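You operate a simulated robot arm through the tools that you are given. There is no shell and no other tool.

You run a simulated robot arm. Do the job below in one go: nothing can be reset, and whatever is moved stays where it is left.

## Task
Swap the boat slide in the viewer for the hills slide and focus it.
Fine: light off before a slide comes out, and off at the end; the old slide goes in the rack's empty slot.

Only the result counts: the job must be done as asked and must still hold three seconds after the hand-in. Knocking over, shifting, dropping, spilling or breaking anything else fails it.

## Robot
A 6-joint arm with a two-finger parallel gripper, fixed in place. Base frame: the origin is on the floor under the middle of its stand, x ahead of it, y to its left, z up; the work surface is at about z = 0.8. Readings come in m, rad, newtons and seconds.
It reaches about 1.066 m from its shoulder. Its first joint turns from -2.897 to 2.897 rad. Payload 3.91 kg.
The TCP is the grasp point between the finger pads, 0.03 m short of the fingertips. In the tool frame z runs along the fingers and y along their closing line. The gripper opens to 0.11 m. The fingers are 0.02 m wide and 0.01 m thick; the gripper's body (0.048 by 0.112 m) begins 0.055 m behind the TCP.
Orientation is told as [roll, pitch, yaw] about the base's x, y, z axes, in that order, counted from this pose: with the fingers straight down and closing along the base's y, the tool's x points along the base's -x, its y along +y and its z along -z.

## Interface
- The arm moves only by the tool play_rows. Its argument "rows" is a list that holds one entry, the list of rows, each a list of 7 numbers: the turn, a rotation vector about the base's x, y, z in rad, then the shift along the base's x, y, z in mm, then the opening, from 0 (shut) to 1 (fully open). In form: [[[rx, ry, rz, x, y, z, grip], ...]]. A call has 1 to 20 rows; each row is the pose to reach, as a shift and turn from the pose commanded when the call began. Each row takes 0.2 s and may step no farther than 0.05 m and 0.15 rad from the row before; otherwise, or with a gripper value out of range, the whole call is refused. Where a pose cannot be reached the arm comes as near as it can. A force on the tool above 40 N (or 10 N above the force at the start of the call, whichever is more), or a blocked arm, ends the call early, and 0.2 s more pass. The fingers move at their own pace (about 0.153 m/s each) and stop on an object; they squeeze with about 41 N. The grip force told is the motor's: it shows also when the fingers shut on nothing. Time passes only in rows, and 0.2 s behind the last, so rows that repeat a pose let the fingers close. The reply holds the time, the measured pose of the TCP, the force on the tool along the base axes, the opening and the grip force, in the units named above and with some noise, with the torque about the TCP (base axes, N m) and any sound that the robot's microphone picked up.
- Cameras (640 x 400 px; columns grow to the right, rows downward): "scene" is fixed at [0.2216, 0.6503, 1.5476]; the picture's right is [-0.25, -0.97, 0.00], its down [-0.74, 0.19, -0.64] and it looks along [0.62, -0.16, -0.77] (base axes); focal length 351 px, centre (320, 200). "wrist" rides on the gripper at [0.072, 0.017, -0.103] in the tool frame; the picture's right is [-0.23, 0.97, 0.00], its down [-0.76, -0.18, -0.62] and it looks along [-0.61, -0.14, 0.78] (tool axes); focal length 222 px, centre (320, 200).
- grab_frame(camera): a new picture of that camera. It takes no simulated time.
- pixel_to_xyz(camera, pixels): for up to 12 pixels [column, row] of the newest picture of that camera ("zoom" is the newest enlarged one), the place [x, y, z] in the base frame of the surface seen there, good to about 0.002 m. It takes no simulated time.
- enlarge(camera, box): a new picture of the part [left, top, right, bottom] of that camera's present view, enlarged. It takes no simulated time.
- sign_off(): hands the job in; it is judged then, once.

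Open the gripper and draw the arm clear of the work before you hand the job in, unless the task says otherwise.

The tools are called after "Emit:" as name(argument=value, ...) on one line, values as JSON. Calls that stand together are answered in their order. play_rows: Moves the arm, as the interface text tells. Its arguments: {"type":"object","properties":{"rows":{"type":"array"}},"required":["rows"]} The other tools are called the same way: grab_frame (camera) takes a picture; pixel_to_xyz (camera, pixels) gives the place of the surface under pixels of a picture; enlarge (camera, box) takes an enlarged picture of a part of a camera's view; sign_off () hands the job in.

At the start:

```text
t: 0.0
tool_pos: [0.4942, 0.3888, 1.1365]
orientation: [0.0, -0.001, -0.001]
contact_force: [0.4, 0.1, 0.2]
ft_torque: [-0.01, 0.01, 0.02]
opening: 0.1099
grip_force: 0.1
```

scene: 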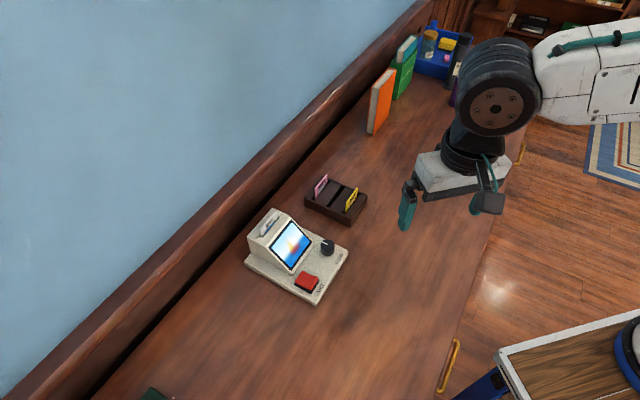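
wrist: 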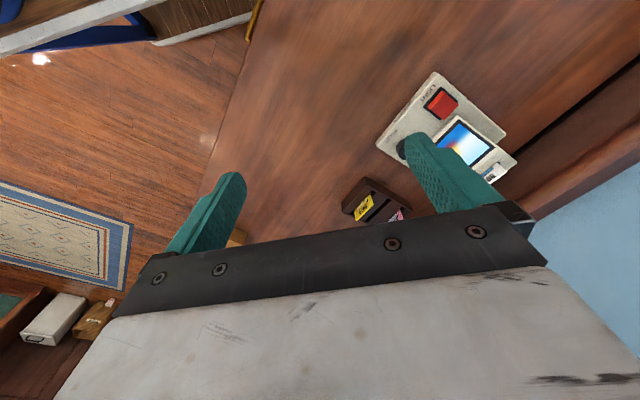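

The scene shows the viewer around (295,255) and the rack around (335,200). I enlarge both for detail.

Emit:
enlarge(camera="scene", box=[230, 190, 370, 310])

Emit:
enlarge(camera="scene", box=[295, 165, 375, 230])

Emit:
enlarge(camera="wrist", box=[330, 60, 530, 230])

```text
3.33 times, centred on (300, 250) of scene
```

zoom: 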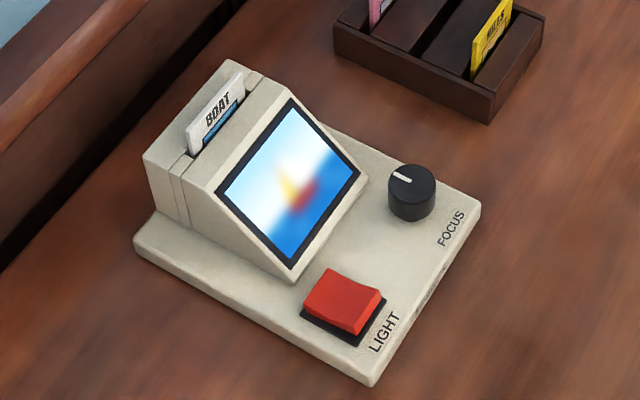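

```text
6.15 times, centred on (335, 198) of scene
```

zoom: 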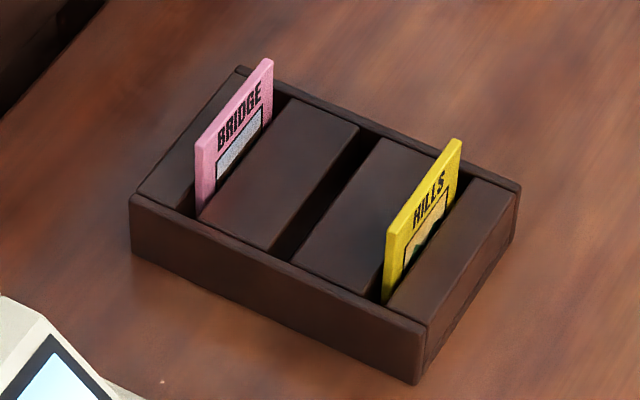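

```text
2.35 times, centred on (430, 145) of wrist
```

zoom: 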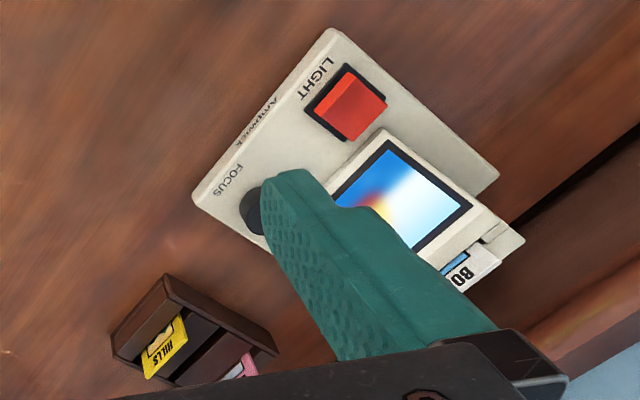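

I take the viewer enlargement again so I can measure its points (knob, rocker, boat slide).

Emit:
enlarge(camera="scene", box=[240, 200, 352, 308])

```text
3.70 times, centred on (296, 254) of scene
```

zoom: 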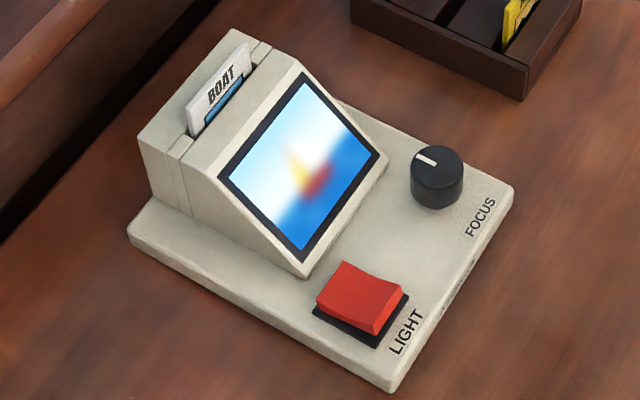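

In this zoom the base corners are at (130,222), (395,390), (513,187); the knob top at (437,163), the rocker at (360,293), and the boat slide top from (190,103) to (248,48). I measure those.

Emit:
pixel_to_xyz(camera="zoom", pixels=[[133, 224], [394, 388], [510, 188], [437, 163], [418, 156], [432, 163], [345, 268], [325, 295], [375, 325], [400, 288], [360, 295], [450, 180]])

Emit:
pixel_to_xyz(camera="zoom", pixels=[[191, 104], [246, 47], [196, 133], [200, 112], [220, 85], [244, 60], [180, 145], [260, 50], [160, 130], [235, 36], [310, 75], [215, 165]])

```text
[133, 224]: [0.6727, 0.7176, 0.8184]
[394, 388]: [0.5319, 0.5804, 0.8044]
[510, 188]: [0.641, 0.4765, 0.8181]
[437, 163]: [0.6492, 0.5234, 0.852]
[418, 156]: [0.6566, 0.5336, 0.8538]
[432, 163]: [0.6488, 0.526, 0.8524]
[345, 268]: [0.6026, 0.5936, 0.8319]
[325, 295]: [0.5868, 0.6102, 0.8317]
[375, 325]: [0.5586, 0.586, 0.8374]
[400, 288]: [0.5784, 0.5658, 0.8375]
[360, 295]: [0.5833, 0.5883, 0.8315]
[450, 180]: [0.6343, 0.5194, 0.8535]
```

```text
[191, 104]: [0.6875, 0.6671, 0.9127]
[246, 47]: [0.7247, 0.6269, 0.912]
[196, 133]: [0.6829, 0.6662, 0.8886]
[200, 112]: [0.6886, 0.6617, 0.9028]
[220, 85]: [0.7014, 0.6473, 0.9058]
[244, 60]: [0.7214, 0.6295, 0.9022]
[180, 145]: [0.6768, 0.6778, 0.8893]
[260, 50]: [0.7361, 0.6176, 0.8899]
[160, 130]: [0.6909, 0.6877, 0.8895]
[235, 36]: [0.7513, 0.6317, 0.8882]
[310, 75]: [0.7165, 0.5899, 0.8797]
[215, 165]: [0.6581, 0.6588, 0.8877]
```

The slide in the viewer runs along about (0.68,-0.73) with its top at z≈0.912, standing 23 mm proud. Now I measure the rack the same way.

Emit:
enlarge(camera="scene", box=[295, 165, 375, 230])

Emit:
pixel_to_xyz(camera="zoom", pixels=[[197, 145], [270, 64], [202, 203], [275, 118], [387, 233], [458, 144], [386, 297], [275, 245], [365, 145], [290, 258], [378, 150], [282, 180]])

Emit:
pixel_to_xyz(camera="zoom", pixels=[[132, 200], [238, 72], [420, 330], [518, 192], [413, 378], [350, 220], [430, 270], [180, 170], [480, 205], [315, 215], [325, 230], [300, 245]])

```text
6.15 times, centred on (335, 198) of scene
```

zoom: 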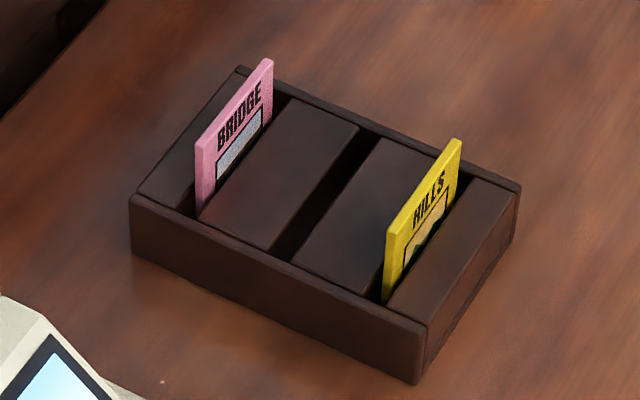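

```text
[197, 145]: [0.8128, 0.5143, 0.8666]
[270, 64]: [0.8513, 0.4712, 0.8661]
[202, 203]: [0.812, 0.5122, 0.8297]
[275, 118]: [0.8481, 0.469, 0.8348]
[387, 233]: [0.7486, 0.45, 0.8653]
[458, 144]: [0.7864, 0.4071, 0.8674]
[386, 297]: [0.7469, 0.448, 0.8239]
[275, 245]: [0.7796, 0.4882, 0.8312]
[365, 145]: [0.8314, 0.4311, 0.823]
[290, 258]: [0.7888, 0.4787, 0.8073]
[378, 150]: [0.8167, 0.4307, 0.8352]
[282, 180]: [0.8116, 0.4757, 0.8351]
```

```text
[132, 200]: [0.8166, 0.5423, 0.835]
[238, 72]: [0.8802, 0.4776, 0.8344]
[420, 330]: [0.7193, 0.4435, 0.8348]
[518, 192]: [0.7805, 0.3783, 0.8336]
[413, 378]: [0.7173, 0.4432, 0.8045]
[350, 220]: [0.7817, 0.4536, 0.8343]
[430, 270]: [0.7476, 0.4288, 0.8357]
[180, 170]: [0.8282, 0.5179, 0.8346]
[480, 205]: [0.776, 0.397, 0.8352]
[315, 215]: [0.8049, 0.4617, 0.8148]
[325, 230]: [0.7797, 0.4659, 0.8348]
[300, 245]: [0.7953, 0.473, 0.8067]
```

The rack top is z≈0.835, slides stand to 0.866, and the empty slot is the middle one near (0.80,0.46). The rocker's front edge (zoom (375,325)–(400,288)) is up, so the back is pressed (light on); I turn the gripper -45° and go over the rocker to look closer.

Emit:
play_rows(rows=[[[0, 0, -0.098, 10, 24, -10, 0.6], [0, 0, -0.196, 20, 48, -20, 0.3], [0, 0, -0.294, 29, 72, -30, 0], [0, 0, -0.392, 38, 95, -40, 0], [0, 0, -0.49, 48, 119, -50, 0], [0, 0, -0.588, 58, 142, -60, 0], [0, 0, -0.686, 67, 166, -70, 0], [0, 0, -0.784, 77, 189, -80, 0], [0, 0, -0.784, 77, 189, -80, 0]]])

Emit:
grab_frame(camera="wrist")

Emit:
grab_frame(camera="scene")

```text
t: 2.0
tool_pos: [0.5719, 0.5759, 1.0566]
orientation: [0.001, 0.0, -0.787]
contact_force: [-0.1, 0.0, -0.1]
ft_torque: [-0.01, 0.0, -0.02]
opening: 0.0001
grip_force: 37.4
```

```text
taken
```

wrist: 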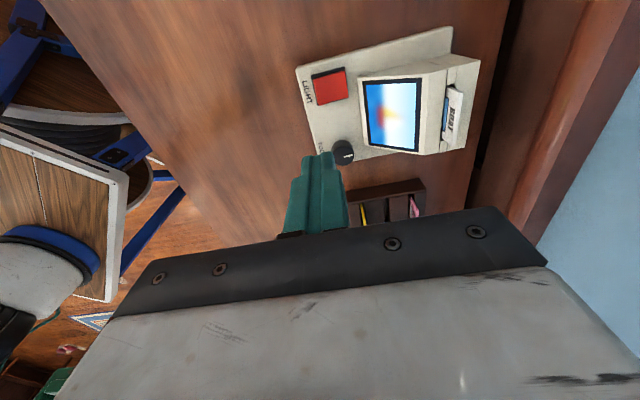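

```text
taken
```

scene: 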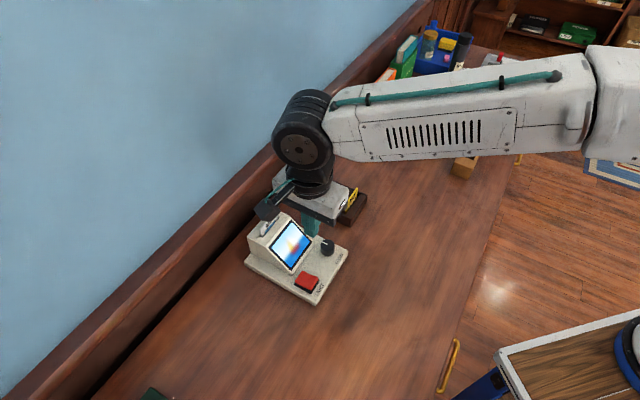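

The viewer shows well in the wrist picture (300–480, 30–170). I enlarge it to measure the rocker, knob, slot and wall.

Emit:
enlarge(camera="wrist", box=[290, 15, 500, 175])

Emit:
pixel_to_xyz(camera="wrist", pixels=[[480, 150], [500, 130], [520, 110], [540, 100], [505, 60], [560, 120], [600, 150], [530, 200]])

```text
2.50 times, centred on (395, 95) of wrist
```

zoom: 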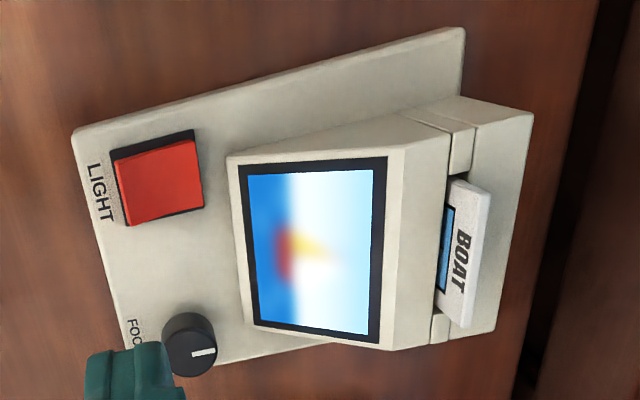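

```text
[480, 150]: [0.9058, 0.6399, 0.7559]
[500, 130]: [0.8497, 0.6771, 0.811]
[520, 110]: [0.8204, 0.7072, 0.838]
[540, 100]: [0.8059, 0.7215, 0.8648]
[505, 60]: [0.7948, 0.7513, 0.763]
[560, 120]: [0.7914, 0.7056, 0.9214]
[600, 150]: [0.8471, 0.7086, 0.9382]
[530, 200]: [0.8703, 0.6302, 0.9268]
```

I measure the rocker corners, base corners, knob and slide in this zoom.

Emit:
pixel_to_xyz(camera="zoom", pixels=[[120, 165], [192, 144], [202, 203], [131, 220], [160, 182], [76, 134], [460, 32], [190, 335], [205, 350], [190, 372], [487, 192], [466, 322]])

Emit:
pixel_to_xyz(camera="zoom", pixels=[[455, 180], [438, 318], [470, 125], [530, 118], [492, 328], [402, 345], [235, 158], [255, 325], [448, 130], [110, 152], [205, 128], [476, 200]])

```text
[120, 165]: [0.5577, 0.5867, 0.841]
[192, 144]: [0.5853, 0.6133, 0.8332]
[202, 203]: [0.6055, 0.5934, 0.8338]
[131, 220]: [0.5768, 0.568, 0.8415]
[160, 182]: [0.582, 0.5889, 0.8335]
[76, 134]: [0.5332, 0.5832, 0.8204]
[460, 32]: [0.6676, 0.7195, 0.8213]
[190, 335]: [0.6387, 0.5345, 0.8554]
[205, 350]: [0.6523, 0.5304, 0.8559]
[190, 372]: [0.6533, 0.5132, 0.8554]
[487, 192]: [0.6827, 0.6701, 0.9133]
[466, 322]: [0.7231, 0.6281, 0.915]
```

```text
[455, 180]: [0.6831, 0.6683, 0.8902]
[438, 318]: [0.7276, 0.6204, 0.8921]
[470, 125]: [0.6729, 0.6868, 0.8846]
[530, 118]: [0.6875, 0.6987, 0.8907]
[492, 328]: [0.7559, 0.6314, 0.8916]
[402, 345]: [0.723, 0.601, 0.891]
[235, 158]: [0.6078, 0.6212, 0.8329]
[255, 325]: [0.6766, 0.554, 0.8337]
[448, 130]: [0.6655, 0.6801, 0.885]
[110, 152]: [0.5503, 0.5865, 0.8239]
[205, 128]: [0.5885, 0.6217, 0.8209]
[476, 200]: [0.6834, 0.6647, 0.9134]
```

Rocker front edge is at z≈0.841 around (0.567,0.577). I come down over the front half with closed fingers, stopping a little above it.

Emit:
play_rows(rows=[[[0, 0, 0, -1, 1, -40, 0], [0, 0, 0, -2, 2, -80, 0], [0, 0, 0, -2, 2, -120, 0], [0, 0, 0, -2, 2, -155, 0], [0, 0, 0, -2, 2, -172, 0], [0, 0, 0, -2, 2, -172, 0]]])

Emit:
enlarge(camera="scene", box=[240, 200, 352, 308])

Emit:
grab_frame(camera="wrist")

```text
t: 3.4
tool_pos: [0.5696, 0.5811, 0.8836]
orientation: [0.0, -0.001, -0.784]
contact_force: [0.5, -0.7, 0.9]
ft_torque: [0.01, 0.0, -0.01]
opening: 0.0
grip_force: 37.3
```

```text
3.70 times, centred on (296, 254) of scene
```

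zoom: 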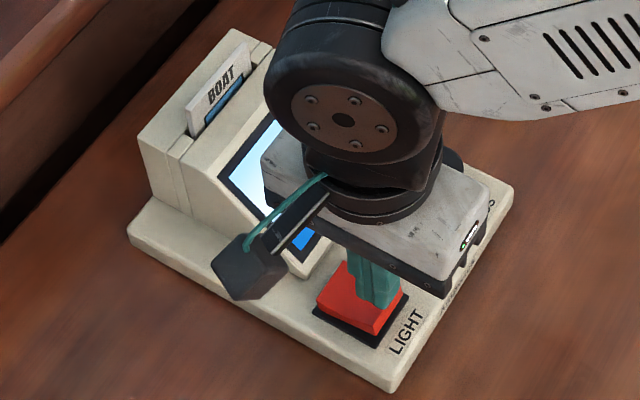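

```text
taken
```

wrist: 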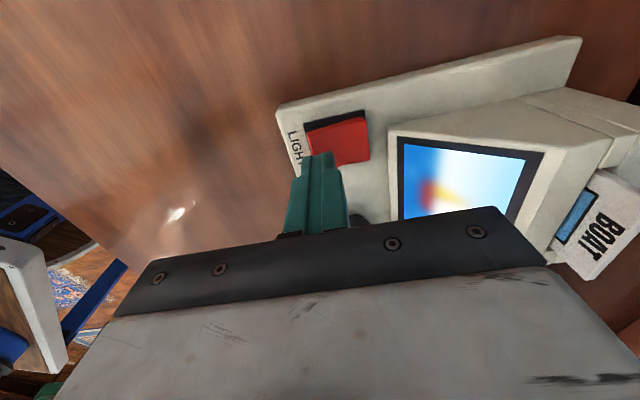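

The closed fingers are over the rocker's front half. I press down in small steps and watch force and sound.

Emit:
play_rows(rows=[[[0, 0, 0, 0, 0, -5, 0], [0, 0, 0, 0, 0, -10, 0], [0, 0, 0, 0, 0, -13, 0], [0, 0, 0, 0, 0, -15, 0], [0, 0, 0, 0, 0, -17, 0], [0, 0, 0, 0, 0, -19, 0], [0, 0, 0, 0, 0, -20, 0]]])

Emit:
grab_frame(camera="wrist")

```text
t: 5.0
tool_pos: [0.5697, 0.5787, 0.8645]
orientation: [0.0, -0.001, -0.783]
contact_force: [-0.3, 1.3, 4.2]
ft_torque: [-0.04, 0.0, 0.01]
opening: 0.0
grip_force: 37.5
```

```text
taken
```

wrist: 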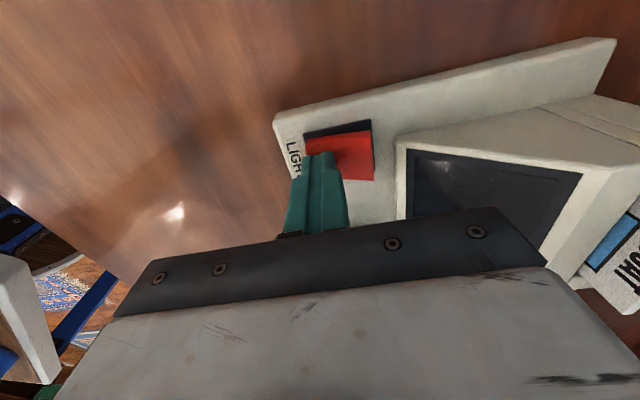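

The screen has gone dark with 4 N on the tool. I press 1.5 mm more to be sure, then lift and check that it stays off.

Emit:
play_rows(rows=[[[0, 0, 0, 0, 0, -1.5, 0], [0, 0, 0, 0, 0, 10, 0], [0, 0, 0, 0, 0, 45, 0], [0, 0, 0, 0, 0, 90, 0], [0, 0, 0, 0, 0, 130, 0], [0, 0, 0, 0, 0, 130, 0]]])

Emit:
enlarge(camera="wrist", box=[290, 15, 530, 195])

Emit:
enlarge(camera="scene", box=[240, 200, 352, 308])

```text
t: 6.4
tool_pos: [0.5677, 0.5795, 0.995]
orientation: [0.0, 0.001, -0.783]
contact_force: [1.0, 0.8, 0.7]
ft_torque: [-0.02, 0.02, -0.01]
opening: 0.0
grip_force: 37.7
```

```text
2.22 times, centred on (410, 105) of wrist
```

zoom: 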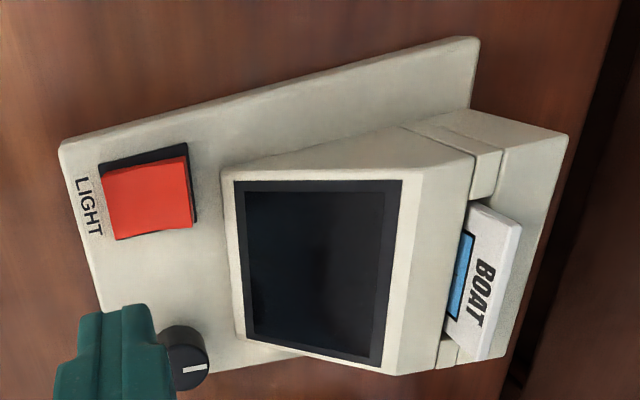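

```text
3.70 times, centred on (296, 254) of scene
```

zoom: 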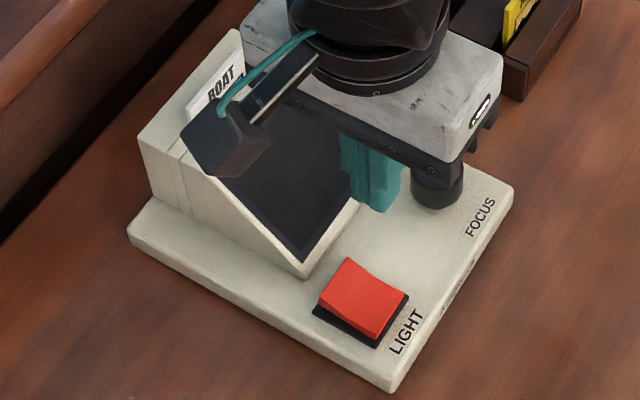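

Light is off and stays off. Next I move above the boat slide at about (0.7045,0.648), opening the fingers to ~48 mm.

Emit:
play_rows(rows=[[[0, 0, 0, 0, 0, 20, 0.2], [0, 0, 0, 45, 23, 20, 0.44], [0, 0, 0, 90, 46, 20, 0.44], [0, 0, 0, 135.3, 68.2, 15, 0.44], [0, 0, 0, 135.3, 68.2, 0, 0.44], [0, 0, 0, 135.3, 68.2, 0, 0.44]]])

Emit:
grab_frame(camera="wrist")

Emit:
grab_frame(camera="scene")

```text
refused: row 2 steps farther than a row can; nothing moved
```

```text
taken
```

wrist: 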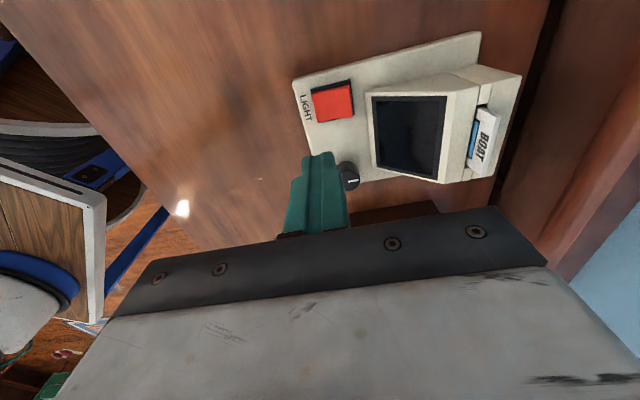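

```text
taken
```

scene: 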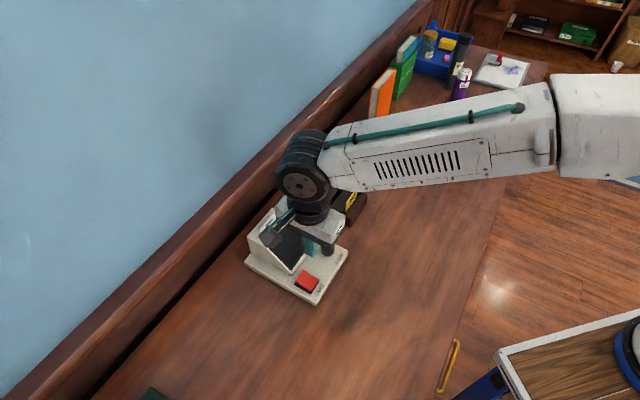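

The step of 50.5 mm was too long; nothing moved. I repeat it with shorter rows.

Emit:
play_rows(rows=[[[0, 0, 0, 0, 0, 20, 0.2], [0, 0, 0, 35, 18, 20, 0.44], [0, 0, 0, 70, 36, 20, 0.44], [0, 0, 0, 105, 53, 20, 0.44], [0, 0, 0, 135.3, 68.2, 15, 0.44], [0, 0, 0, 135.3, 68.2, 0, 0.44], [0, 0, 0, 135.3, 68.2, 0, 0.44]]])

Emit:
grab_frame(camera="wrist")

Emit:
grab_frame(camera="scene")

```text
t: 8.0
tool_pos: [0.7048, 0.6466, 0.9949]
orientation: [0.0, 0.0, -0.786]
contact_force: [-0.6, 0.0, -1.0]
ft_torque: [0.0, 0.0, 0.01]
opening: 0.0484
grip_force: 0.1
```

```text
taken
```

wrist: 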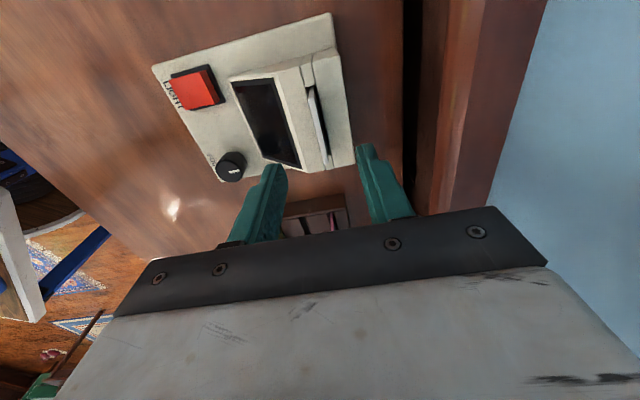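

```text
taken
```

scene: 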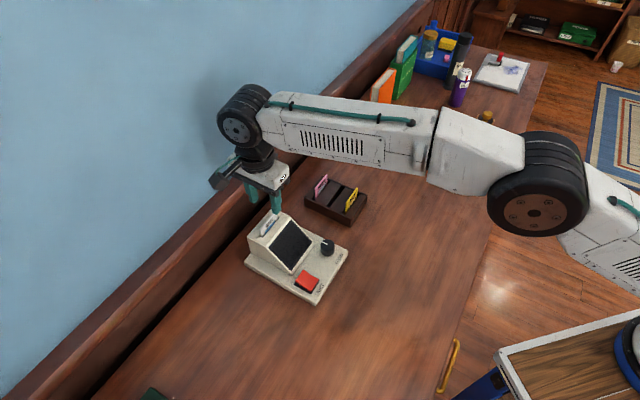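

The slide's edge shows at (318,115) in the wrist picture, roughly midway between the fingertips at (270,170) and (370,150). I enlarge to refine its line.

Emit:
enlarge(camera="wrist", box=[240, 40, 400, 200])

Emit:
enlarge(camera="scene", box=[230, 170, 330, 270])

```text
2.50 times, centred on (320, 120) of wrist
```

zoom: 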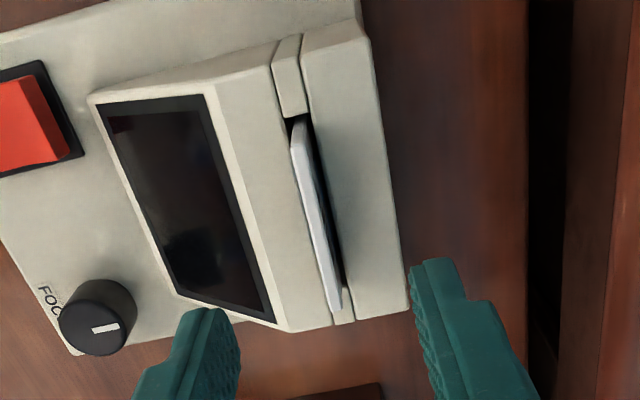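

```text
4.00 times, centred on (280, 220) of scene
```

zoom: 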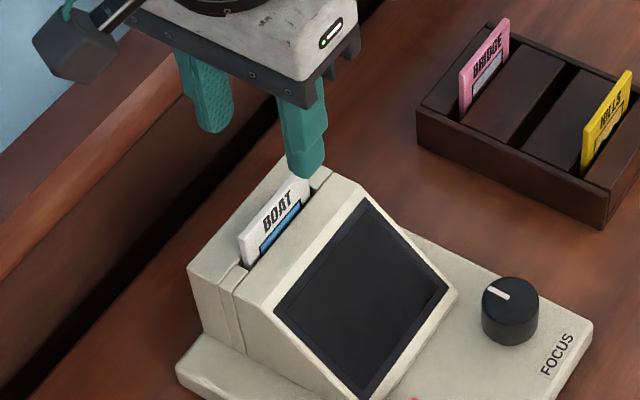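

I re-take the wrist enlargement to measure the slide's top line, (296,150)–(336,306) in that view, and the slot's ends.

Emit:
enlarge(camera="wrist", box=[290, 70, 350, 180])

```text
3.64 times, centred on (320, 125) of wrist
```

zoom: 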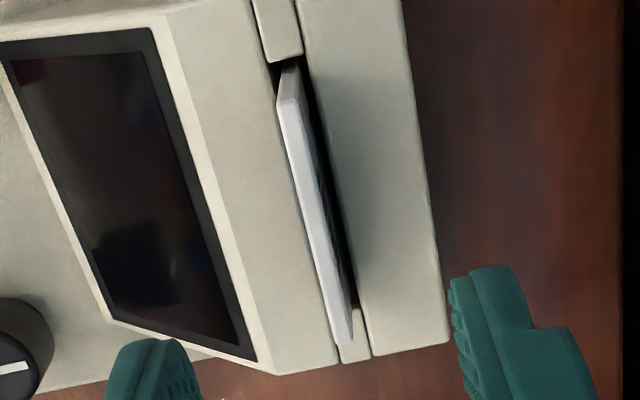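

Now I measure along the slide's top edge and around the slot.

Emit:
pixel_to_xyz(camera="zoom", pixels=[[285, 108], [300, 170], [315, 232], [332, 300], [343, 340], [292, 75], [270, 50], [300, 50], [342, 355], [366, 340], [330, 145], [262, 200]])

```text
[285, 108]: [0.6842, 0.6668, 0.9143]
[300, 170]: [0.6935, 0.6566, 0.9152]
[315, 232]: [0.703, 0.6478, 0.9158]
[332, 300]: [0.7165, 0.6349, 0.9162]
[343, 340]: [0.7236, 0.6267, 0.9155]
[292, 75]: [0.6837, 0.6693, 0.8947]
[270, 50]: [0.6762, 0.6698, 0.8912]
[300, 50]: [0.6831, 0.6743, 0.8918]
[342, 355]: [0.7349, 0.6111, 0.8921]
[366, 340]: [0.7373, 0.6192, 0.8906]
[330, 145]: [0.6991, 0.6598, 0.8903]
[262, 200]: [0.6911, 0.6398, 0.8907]
```

The slide's top line is at (x+y)/√2≈0.955 and -45.5°, about 1.3 mm from the TCP's line. I shift by (-0.8,-1.0) mm, lower so the tips stop ~4 mm above the viewer top, and close.

Emit:
play_rows(rows=[[[0, 0, 0, -0.8, -1.0, -30, 0.44], [0, 0, 0, -0.8, -1.0, -55, 0.44], [0, 0, 0, -0.8, -1.0, -69, 0.44], [0, 0, 0, -0.8, -1.0, -69, 0.44]]])

Emit:
enlarge(camera="wrist", box=[240, 80, 400, 240])

Emit:
enlarge(camera="scene", box=[230, 170, 330, 270])

```text
t: 9.0
tool_pos: [0.7026, 0.6472, 0.9248]
orientation: [-0.002, -0.001, -0.785]
contact_force: [0.1, 0.3, 0.2]
ft_torque: [-0.02, -0.02, 0.02]
opening: 0.0483
grip_force: 0.2
```

```text
2.50 times, centred on (320, 160) of wrist
```

zoom: 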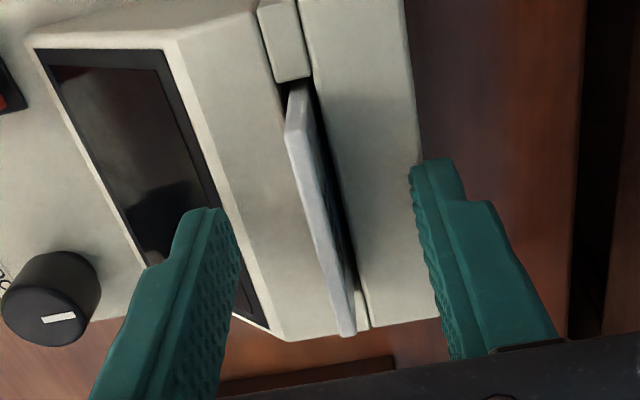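

```text
4.00 times, centred on (280, 220) of scene
```

zoom: 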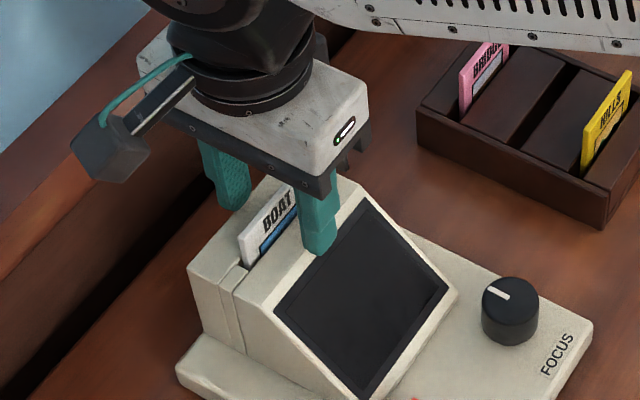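

The fingers straddle the slide symmetrically. I close them gently in stages.

Emit:
play_rows(rows=[[[0, 0, 0, 0, 0, 0, 0.2], [0, 0, 0, 0, 0, 0, 0.08], [0, 0, 0, 0, 0, 0, 0], [0, 0, 0, 0, 0, 0, 0], [0, 0, 0, 0, 0, 0, 0]]])

Emit:
enlarge(camera="scene", box=[230, 170, 330, 270])

Emit:
enlarge(camera="wrist", box=[240, 80, 400, 240])

```text
t: 10.2
tool_pos: [0.7038, 0.647, 0.9245]
orientation: [0.001, -0.002, -0.784]
contact_force: [-1.1, 0.3, -0.2]
ft_torque: [0.0, 0.0, -0.03]
opening: 0.0032
grip_force: 41.2
```

```text
4.00 times, centred on (280, 220) of scene
```

zoom: 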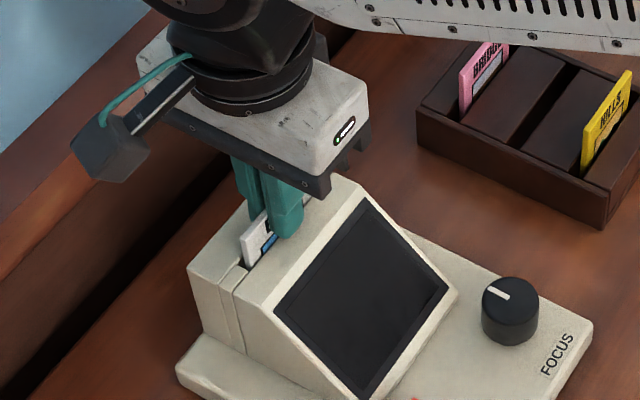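

```text
2.50 times, centred on (320, 160) of wrist
```

zoom: 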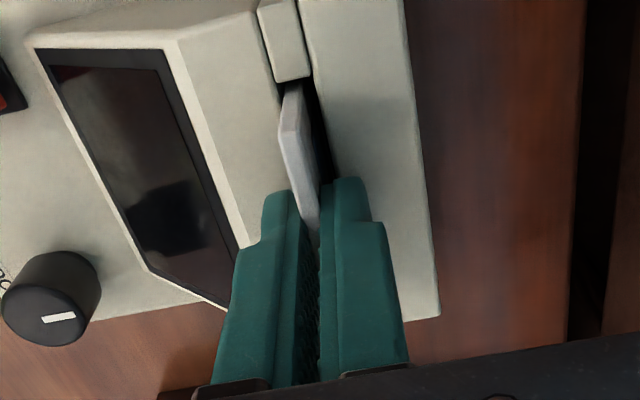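

Gripped: opening 3.2 mm, grip 41 N, almost no side force. I lift straight up.

Emit:
play_rows(rows=[[[0, 0, 0, 0, 0, 8, 0], [0, 0, 0, 0, 0, 18, 0], [0, 0, 0, 0, 0, 30, 0], [0, 0, 0, 0, 0, 45, 0], [0, 0, 0, 0, 0, 65, 0], [0, 0, 0, 0, 0, 90, 0], [0, 0, 0, 0, 0, 90, 0]]])

Emit:
enlarge(camera="scene", box=[220, 140, 360, 270])

Emit:
grab_frame(camera="wrist")

```text
t: 11.8
tool_pos: [0.702, 0.6467, 1.016]
orientation: [0.001, 0.0, -0.784]
contact_force: [-0.6, 0.9, -0.3]
ft_torque: [0.0, 0.02, -0.01]
opening: 0.0033
grip_force: 41.2
```

```text
3.08 times, centred on (290, 205) of scene
```

zoom: 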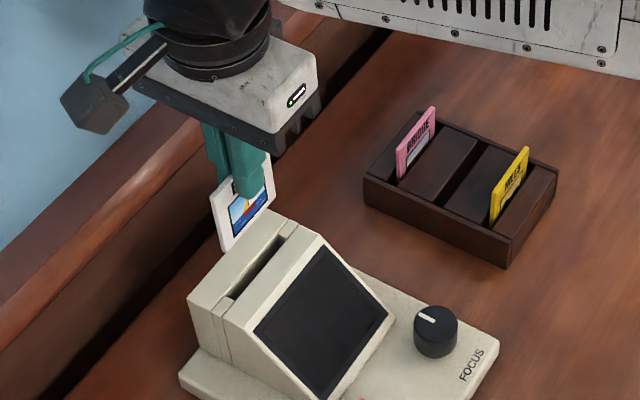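

```text
taken
```

wrist: 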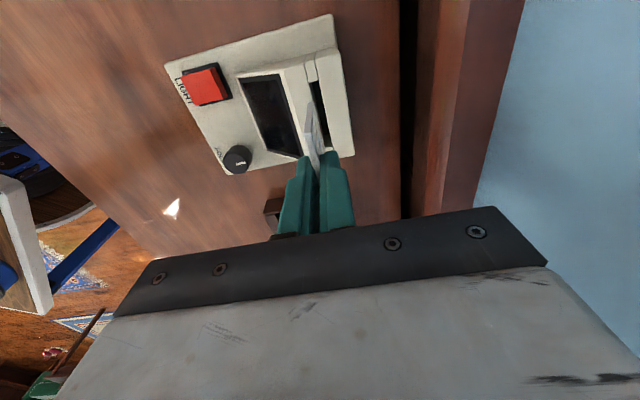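

The boat slide is out and the viewer hasn't moved. With the slot empty, I measure it along with the slide's lower corners, using a fresh scene enlargement.

Emit:
enlarge(camera="scene", box=[240, 185, 310, 240])

```text
7.27 times, centred on (275, 212) of scene
```

zoom: 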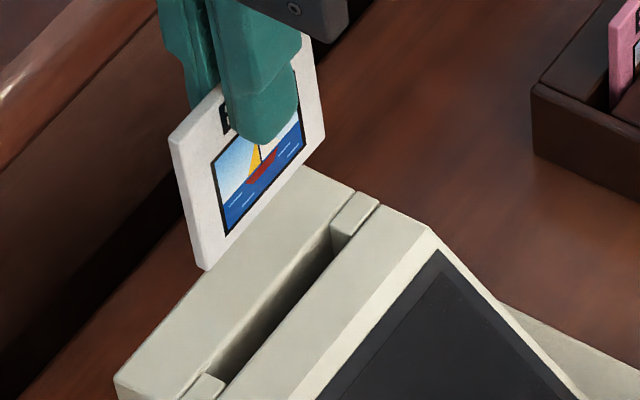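

I measure the slide's corners and the open slot's rims.

Emit:
pixel_to_xyz(camera="zoom", pixels=[[176, 142], [207, 262], [322, 132], [305, 45], [195, 200], [300, 150], [230, 250], [190, 130]])

Emit:
pixel_to_xyz(camera="zoom", pixels=[[328, 226], [338, 240], [360, 245], [345, 232], [210, 365], [200, 385], [220, 395], [270, 290], [290, 310], [310, 330], [350, 200], [372, 205]])

```text
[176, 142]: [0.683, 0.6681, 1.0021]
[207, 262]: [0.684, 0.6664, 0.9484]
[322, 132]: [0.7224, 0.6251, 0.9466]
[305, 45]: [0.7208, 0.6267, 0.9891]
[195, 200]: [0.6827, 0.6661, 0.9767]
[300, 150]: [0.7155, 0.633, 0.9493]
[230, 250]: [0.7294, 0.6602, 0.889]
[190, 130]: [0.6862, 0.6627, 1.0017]
```

```text
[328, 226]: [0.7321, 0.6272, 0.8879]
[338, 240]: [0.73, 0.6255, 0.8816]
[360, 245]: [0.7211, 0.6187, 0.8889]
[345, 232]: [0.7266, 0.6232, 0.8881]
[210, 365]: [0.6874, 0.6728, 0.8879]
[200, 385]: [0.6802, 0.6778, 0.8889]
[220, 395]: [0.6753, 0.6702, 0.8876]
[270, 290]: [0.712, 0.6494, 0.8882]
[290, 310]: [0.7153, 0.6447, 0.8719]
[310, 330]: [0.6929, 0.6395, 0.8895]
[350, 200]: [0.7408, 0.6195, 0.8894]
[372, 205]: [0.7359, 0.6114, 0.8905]
```

The slide hangs straight: bottom z≈0.946, top ≈1.006, height 60 mm. I carry it at this height to a point short of the rack so the wrist camera can see the middle slot.

Emit:
play_rows(rows=[[[0, 0, 0, 12, -30, 5, 0], [0, 0, 0, 24, -60, 10, 0], [0, 0, 0, 36, -90, 10, 0], [0, 0, 0, 48, -120, 10, 0], [0, 0, 0, 60.5, -151, 10, 0], [0, 0, 0, 60.5, -151, 10, 0]]])

Emit:
grab_frame(camera="wrist")

Emit:
grab_frame(camera="scene")

```text
t: 13.2
tool_pos: [0.7636, 0.4966, 1.0269]
orientation: [0.001, 0.001, -0.784]
contact_force: [-0.1, -0.4, -1.1]
ft_torque: [-0.01, 0.0, -0.01]
opening: 0.0031
grip_force: 41.1
```

```text
taken
```

wrist: 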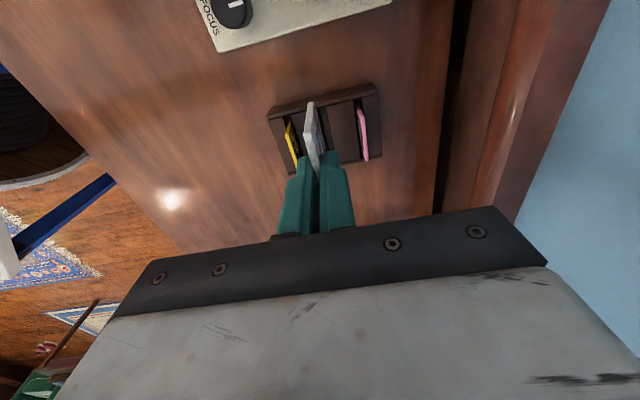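

```text
taken
```

scene: 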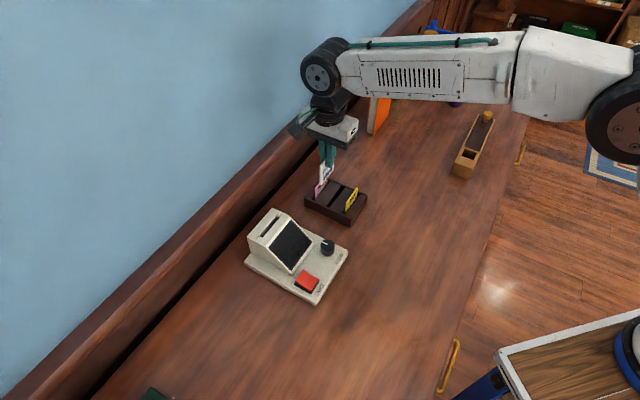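

The rack is visible at (270–380, 85–170), with the held slide in front of the middle slot. I enlarge to see how much of the slot can be measured from here.

Emit:
enlarge(camera="wrist", box=[255, 70, 395, 190])

Emit:
pixel_to_xyz(camera="zoom", pixels=[[72, 205], [555, 65], [160, 245], [175, 385], [472, 175], [498, 355], [350, 140], [205, 185], [425, 110], [195, 405], [330, 180], [575, 350]])

```text
3.33 times, centred on (325, 130) of wrist
```

zoom: 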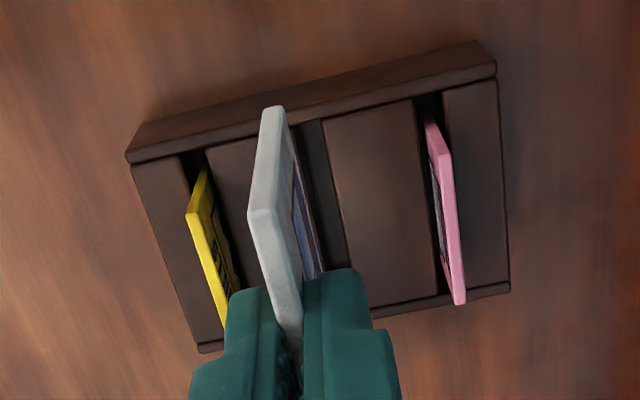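

```text
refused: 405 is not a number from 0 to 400
```

The held slide covers one rim of the middle slot. I shift sideways by (-42,-42) mm to clear the view.

Emit:
play_rows(rows=[[[0, 0, 0, -21, -21, 0, 0], [0, 0, 0, -42, -42, 0, 0], [0, 0, 0, -42, -42, 0, 0]]])

Emit:
grab_frame(camera="wrist")

Emit:
enlarge(camera="wrist", box=[290, 40, 450, 180])

```text
t: 14.0
tool_pos: [0.7221, 0.4527, 1.0256]
orientation: [0.0, 0.0, -0.783]
contact_force: [-0.2, -0.5, -1.1]
ft_torque: [0.02, -0.02, 0.0]
opening: 0.003
grip_force: 41.0
```

```text
taken
```

wrist: 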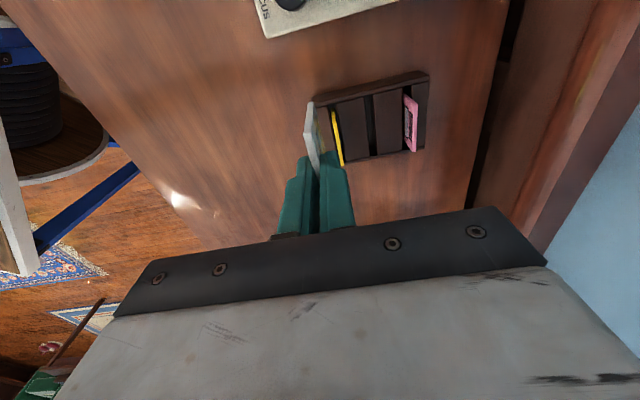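

```text
2.86 times, centred on (370, 110) of wrist
```

zoom: 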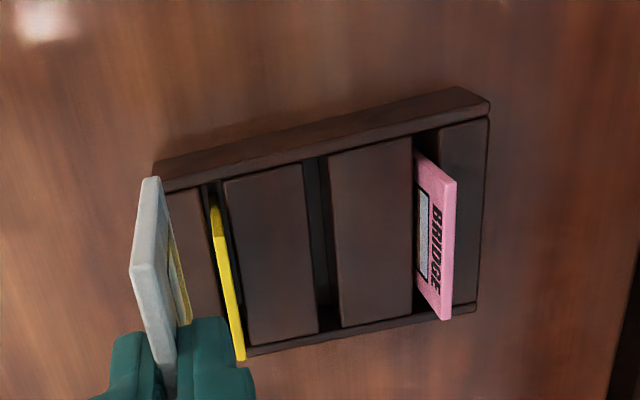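

The middle slot is clear now, between rims (303,165)–(318,330) and (328,158)–(341,325). I measure its edges and the two slides.

Emit:
pixel_to_xyz(camera="zoom", pixels=[[301, 172], [308, 250], [316, 325], [331, 165], [336, 245], [343, 320], [315, 158], [329, 333], [322, 245], [226, 185], [250, 340], [412, 145]])

Emit:
pixel_to_xyz(camera="zoom", pixels=[[213, 208], [224, 260], [241, 355], [454, 185], [450, 250], [446, 318], [160, 175], [488, 105], [473, 308], [248, 352], [319, 200], [326, 300]])

```text
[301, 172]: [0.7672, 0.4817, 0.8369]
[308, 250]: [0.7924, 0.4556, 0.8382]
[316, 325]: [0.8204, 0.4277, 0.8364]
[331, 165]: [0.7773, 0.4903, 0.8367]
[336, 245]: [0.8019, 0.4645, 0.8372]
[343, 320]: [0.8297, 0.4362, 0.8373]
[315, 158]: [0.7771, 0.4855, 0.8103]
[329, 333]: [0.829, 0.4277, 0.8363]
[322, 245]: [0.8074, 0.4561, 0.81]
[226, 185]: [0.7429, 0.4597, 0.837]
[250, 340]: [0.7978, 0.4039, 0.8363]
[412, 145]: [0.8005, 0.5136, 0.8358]
```

```text
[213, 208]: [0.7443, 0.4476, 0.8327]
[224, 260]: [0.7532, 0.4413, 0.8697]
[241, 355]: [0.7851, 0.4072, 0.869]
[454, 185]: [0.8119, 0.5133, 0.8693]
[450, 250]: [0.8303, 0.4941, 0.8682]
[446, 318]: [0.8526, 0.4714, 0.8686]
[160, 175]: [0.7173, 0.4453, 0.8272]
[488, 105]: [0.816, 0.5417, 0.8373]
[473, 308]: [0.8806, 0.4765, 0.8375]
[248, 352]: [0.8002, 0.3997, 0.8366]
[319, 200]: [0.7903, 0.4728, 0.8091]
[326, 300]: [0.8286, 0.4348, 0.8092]
```

Middle slot: rims at x+y≈1.2497 and 1.2652 (≈11 mm wide), floor z≈0.809, centre near (0.7986,0.4589). I move over it and lower to keep the slide's bottom ~9 mm above the rack top for a check.

Emit:
play_rows(rows=[[[0, 0, 0, 38, 2.5, 0, 0], [0, 0, -0.008, 76.4, 4.9, 0, 0], [0, 0, -0.008, 76.4, 4.9, -40, 0], [0, 0, -0.008, 76.4, 4.9, -80, 0], [0, 0, -0.008, 76.4, 4.9, -110, 0], [0, 0, -0.008, 76.4, 4.9, -110, 0]]])

Emit:
enlarge(camera="wrist", box=[240, 60, 420, 220])

Emit:
enlarge(camera="scene", box=[290, 150, 380, 230])

```text
t: 15.4
tool_pos: [0.7989, 0.4579, 0.9161]
orientation: [0.001, 0.0, -0.792]
contact_force: [0.9, -0.3, -0.3]
ft_torque: [0.01, 0.0, 0.0]
opening: 0.0032
grip_force: 40.8
```

```text
2.50 times, centred on (330, 140) of wrist
```

zoom: 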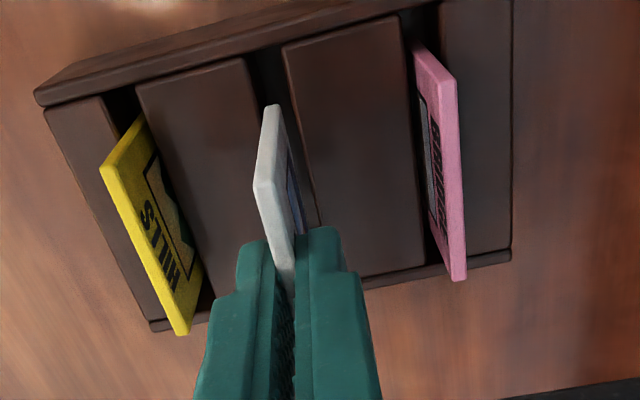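

```text
5.00 times, centred on (335, 190) of scene
```

zoom: 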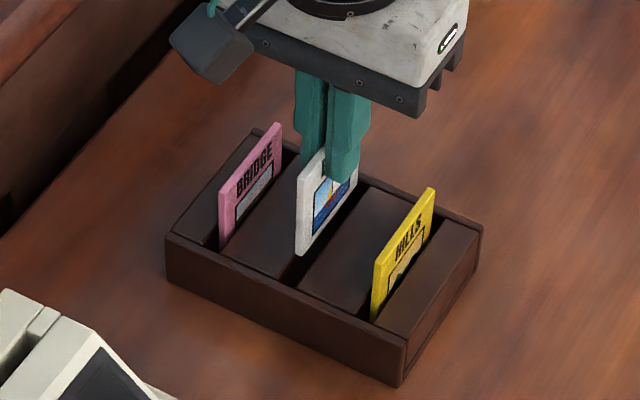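

The slide's lower edge sits over the middle slot in both views. I lower it slowly, watching the force, stopping about 1 mm above the slot floor.

Emit:
play_rows(rows=[[[0, 0, 0, 0, 0, -6, 0], [0, 0, 0, 0, 0, -12, 0], [0, 0, 0, 0, 0, -18, 0], [0, 0, 0, 0, 0, -24, 0], [0, 0, 0, 0, 0, -29, 0], [0, 0, 0, 0, 0, -33, 0], [0, 0, 0, 0, 0, -35.5, 0], [0, 0, 0, 0, 0, -35.5, 0]]])

Emit:
enlarge(camera="scene", box=[290, 150, 380, 230])

Emit:
enlarge(camera="wrist", box=[240, 60, 420, 220])

```text
t: 17.2
tool_pos: [0.7991, 0.458, 0.8793]
orientation: [0.0, 0.0, -0.792]
contact_force: [1.1, 0.0, 0.1]
ft_torque: [0.02, -0.03, -0.03]
opening: 0.003
grip_force: 41.2
```

```text
5.00 times, centred on (335, 190) of scene
```

zoom: 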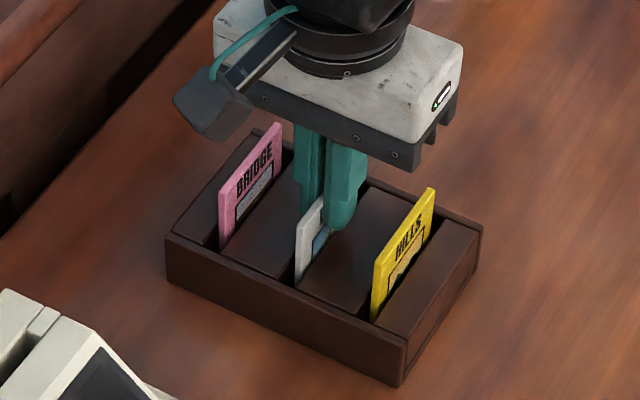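

```text
2.50 times, centred on (330, 140) of wrist
```

zoom: 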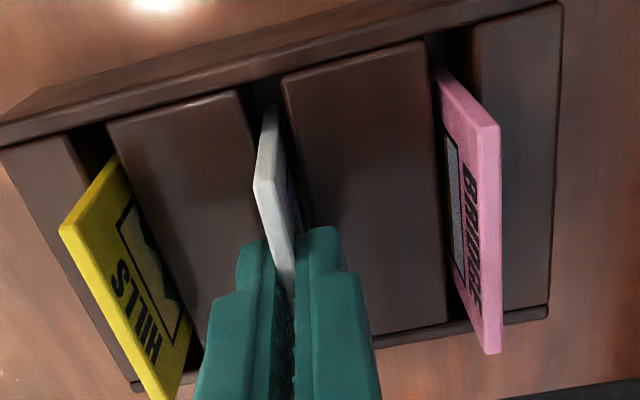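

It is in the slot with no contact force. I ease down another 1 mm to feel the floor, then open a little to release.

Emit:
play_rows(rows=[[[0, 0, 0, 0, 0, -0.5, 0], [0, 0, 0, 0, 0, -1.0, 0], [0, 0, 0, 0, 0, -1.0, 0]]])

```text
t: 18.0
tool_pos: [0.798, 0.4589, 0.8785]
orientation: [0.0, 0.0, -0.792]
contact_force: [1.4, -0.7, 2.6]
ft_torque: [-0.01, -0.01, 0.01]
opening: 0.0032
grip_force: 41.4
```

The vertical force reads 2.6 N, so the slide has just touched the floor. I open the fingers slowly to ~30 mm, wait, and look.

Emit:
play_rows(rows=[[[0, 0, 0, 0, 0, -1.0, 0.05], [0, 0, 0, 0, 0, -1.0, 0.08], [0, 0, 0, 0, 0, -1.0, 0.15], [0, 0, 0, 0, 0, -1.0, 0.28], [0, 0, 0, 0, 0, -1.0, 0.28]]])

Emit:
enlarge(camera="wrist", box=[240, 60, 420, 220])

Emit:
enlarge(camera="scene", box=[290, 150, 380, 230])

```text
t: 19.2
tool_pos: [0.7987, 0.459, 0.8771]
orientation: [0.0, 0.0, -0.79]
contact_force: [-0.5, -0.2, 0.5]
ft_torque: [-0.01, 0.02, -0.02]
opening: 0.0306
grip_force: 0.0
```

```text
2.50 times, centred on (330, 140) of wrist
```

zoom: 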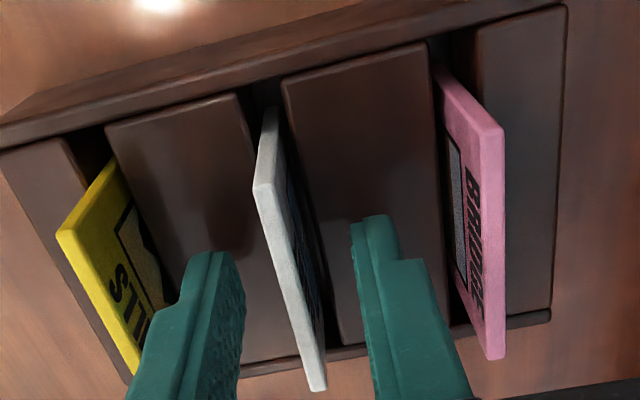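

```text
5.00 times, centred on (335, 190) of scene
```

zoom: 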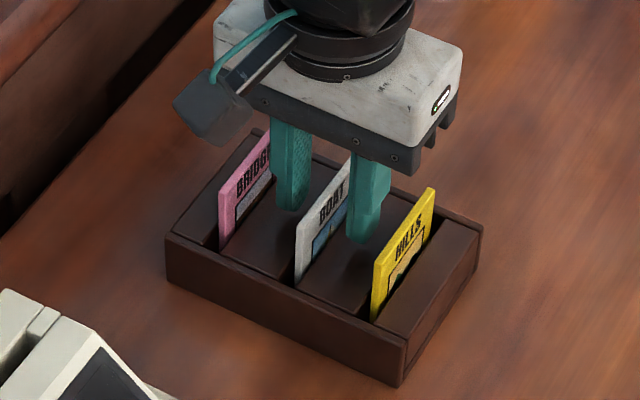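

The boat slide stands in the middle slot like its neighbours. I lift straight up 90 mm and look down at the rack.

Emit:
play_rows(rows=[[[0, 0, 0, 0, 0, 15, 0.28], [0, 0, 0, 0, 0, 40, 0.28], [0, 0, 0, 0, 0, 80, 0.28], [0, 0, 0, 0, 0, 100, 0.35], [0, 0, 0, 0, 0, 100, 0.35]]])

Emit:
grab_frame(camera="wrist")

Emit:
enlarge(camera="wrist", box=[240, 70, 420, 210])

```text
t: 20.4
tool_pos: [0.7985, 0.4577, 0.9783]
orientation: [-0.001, 0.0, -0.793]
contact_force: [0.0, -0.6, -0.1]
ft_torque: [0.0, 0.01, 0.01]
opening: 0.0387
grip_force: 0.1
```

```text
taken
```

wrist: 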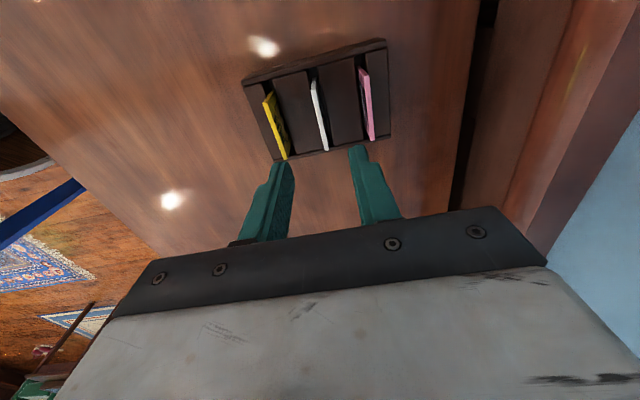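

```text
2.86 times, centred on (330, 140) of wrist
```

zoom: 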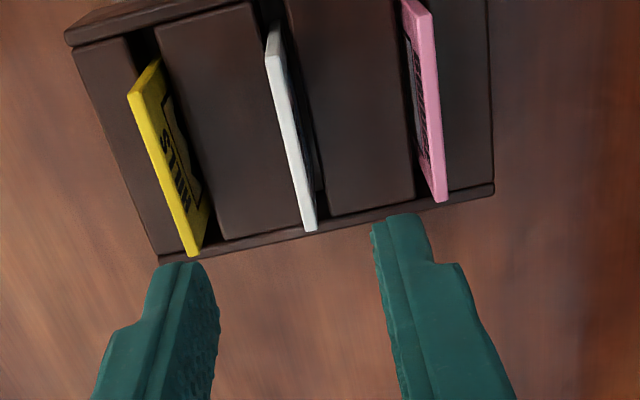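

All three slides stand upright. I measure the hills slide's top edge, (131,95)–(193,250) here, and the boat's for comparison.

Emit:
pixel_to_xyz(camera="zoom", pixels=[[133, 97], [145, 126], [160, 165], [175, 205], [192, 250], [271, 65], [285, 125], [297, 180], [309, 226], [150, 62], [415, 20], [440, 195]])

```text
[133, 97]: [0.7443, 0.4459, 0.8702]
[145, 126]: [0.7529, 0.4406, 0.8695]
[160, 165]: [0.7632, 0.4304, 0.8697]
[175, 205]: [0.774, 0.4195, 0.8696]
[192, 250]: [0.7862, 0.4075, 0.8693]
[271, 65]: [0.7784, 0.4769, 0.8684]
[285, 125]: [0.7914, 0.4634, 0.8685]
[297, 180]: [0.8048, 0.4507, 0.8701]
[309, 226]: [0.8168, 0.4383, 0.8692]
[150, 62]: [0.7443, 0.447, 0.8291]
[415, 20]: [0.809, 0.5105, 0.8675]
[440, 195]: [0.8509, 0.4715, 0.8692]
```

Hills: centre of its top about (0.766,0.427), z 0.8695; boat is at x+y≈1.255, 44 mm away. I move over hills with the fingers 38 mm apart and go down partway to check.

Emit:
play_rows(rows=[[[0, 0, 0, -16, -16, 0, 0.33], [0, 0, 0.004, -32.5, -31.6, 0, 0.33], [0, 0, 0.004, -32.5, -31.6, -40, 0.33], [0, 0, 0.004, -32.5, -31.6, -65, 0.33], [0, 0, 0.004, -32.5, -31.6, -65, 0.33]]])

Emit:
enlarge(camera="wrist", box=[240, 60, 420, 220])

Emit:
pixel_to_xyz(camera="zoom", pixels=[[260, 120], [275, 170], [290, 220], [300, 260]])

```text
t: 21.6
tool_pos: [0.7655, 0.4275, 0.9128]
orientation: [-0.001, 0.001, -0.791]
contact_force: [-0.7, 0.4, -0.3]
ft_torque: [-0.04, 0.01, -0.02]
opening: 0.0364
grip_force: 0.1
```

```text
2.50 times, centred on (330, 140) of wrist
```

zoom: 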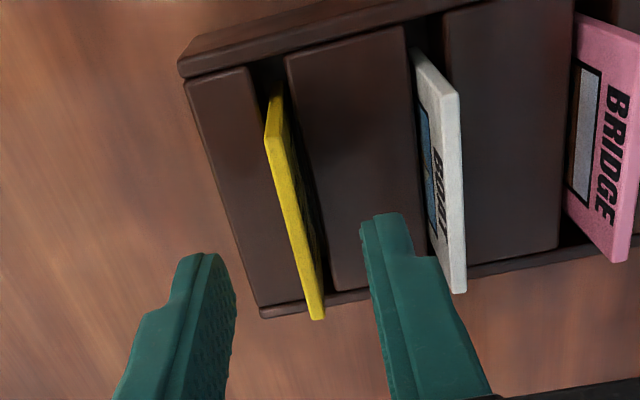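

```text
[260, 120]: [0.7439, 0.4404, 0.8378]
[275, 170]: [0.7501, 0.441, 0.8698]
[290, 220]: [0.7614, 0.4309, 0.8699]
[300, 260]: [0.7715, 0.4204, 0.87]
```

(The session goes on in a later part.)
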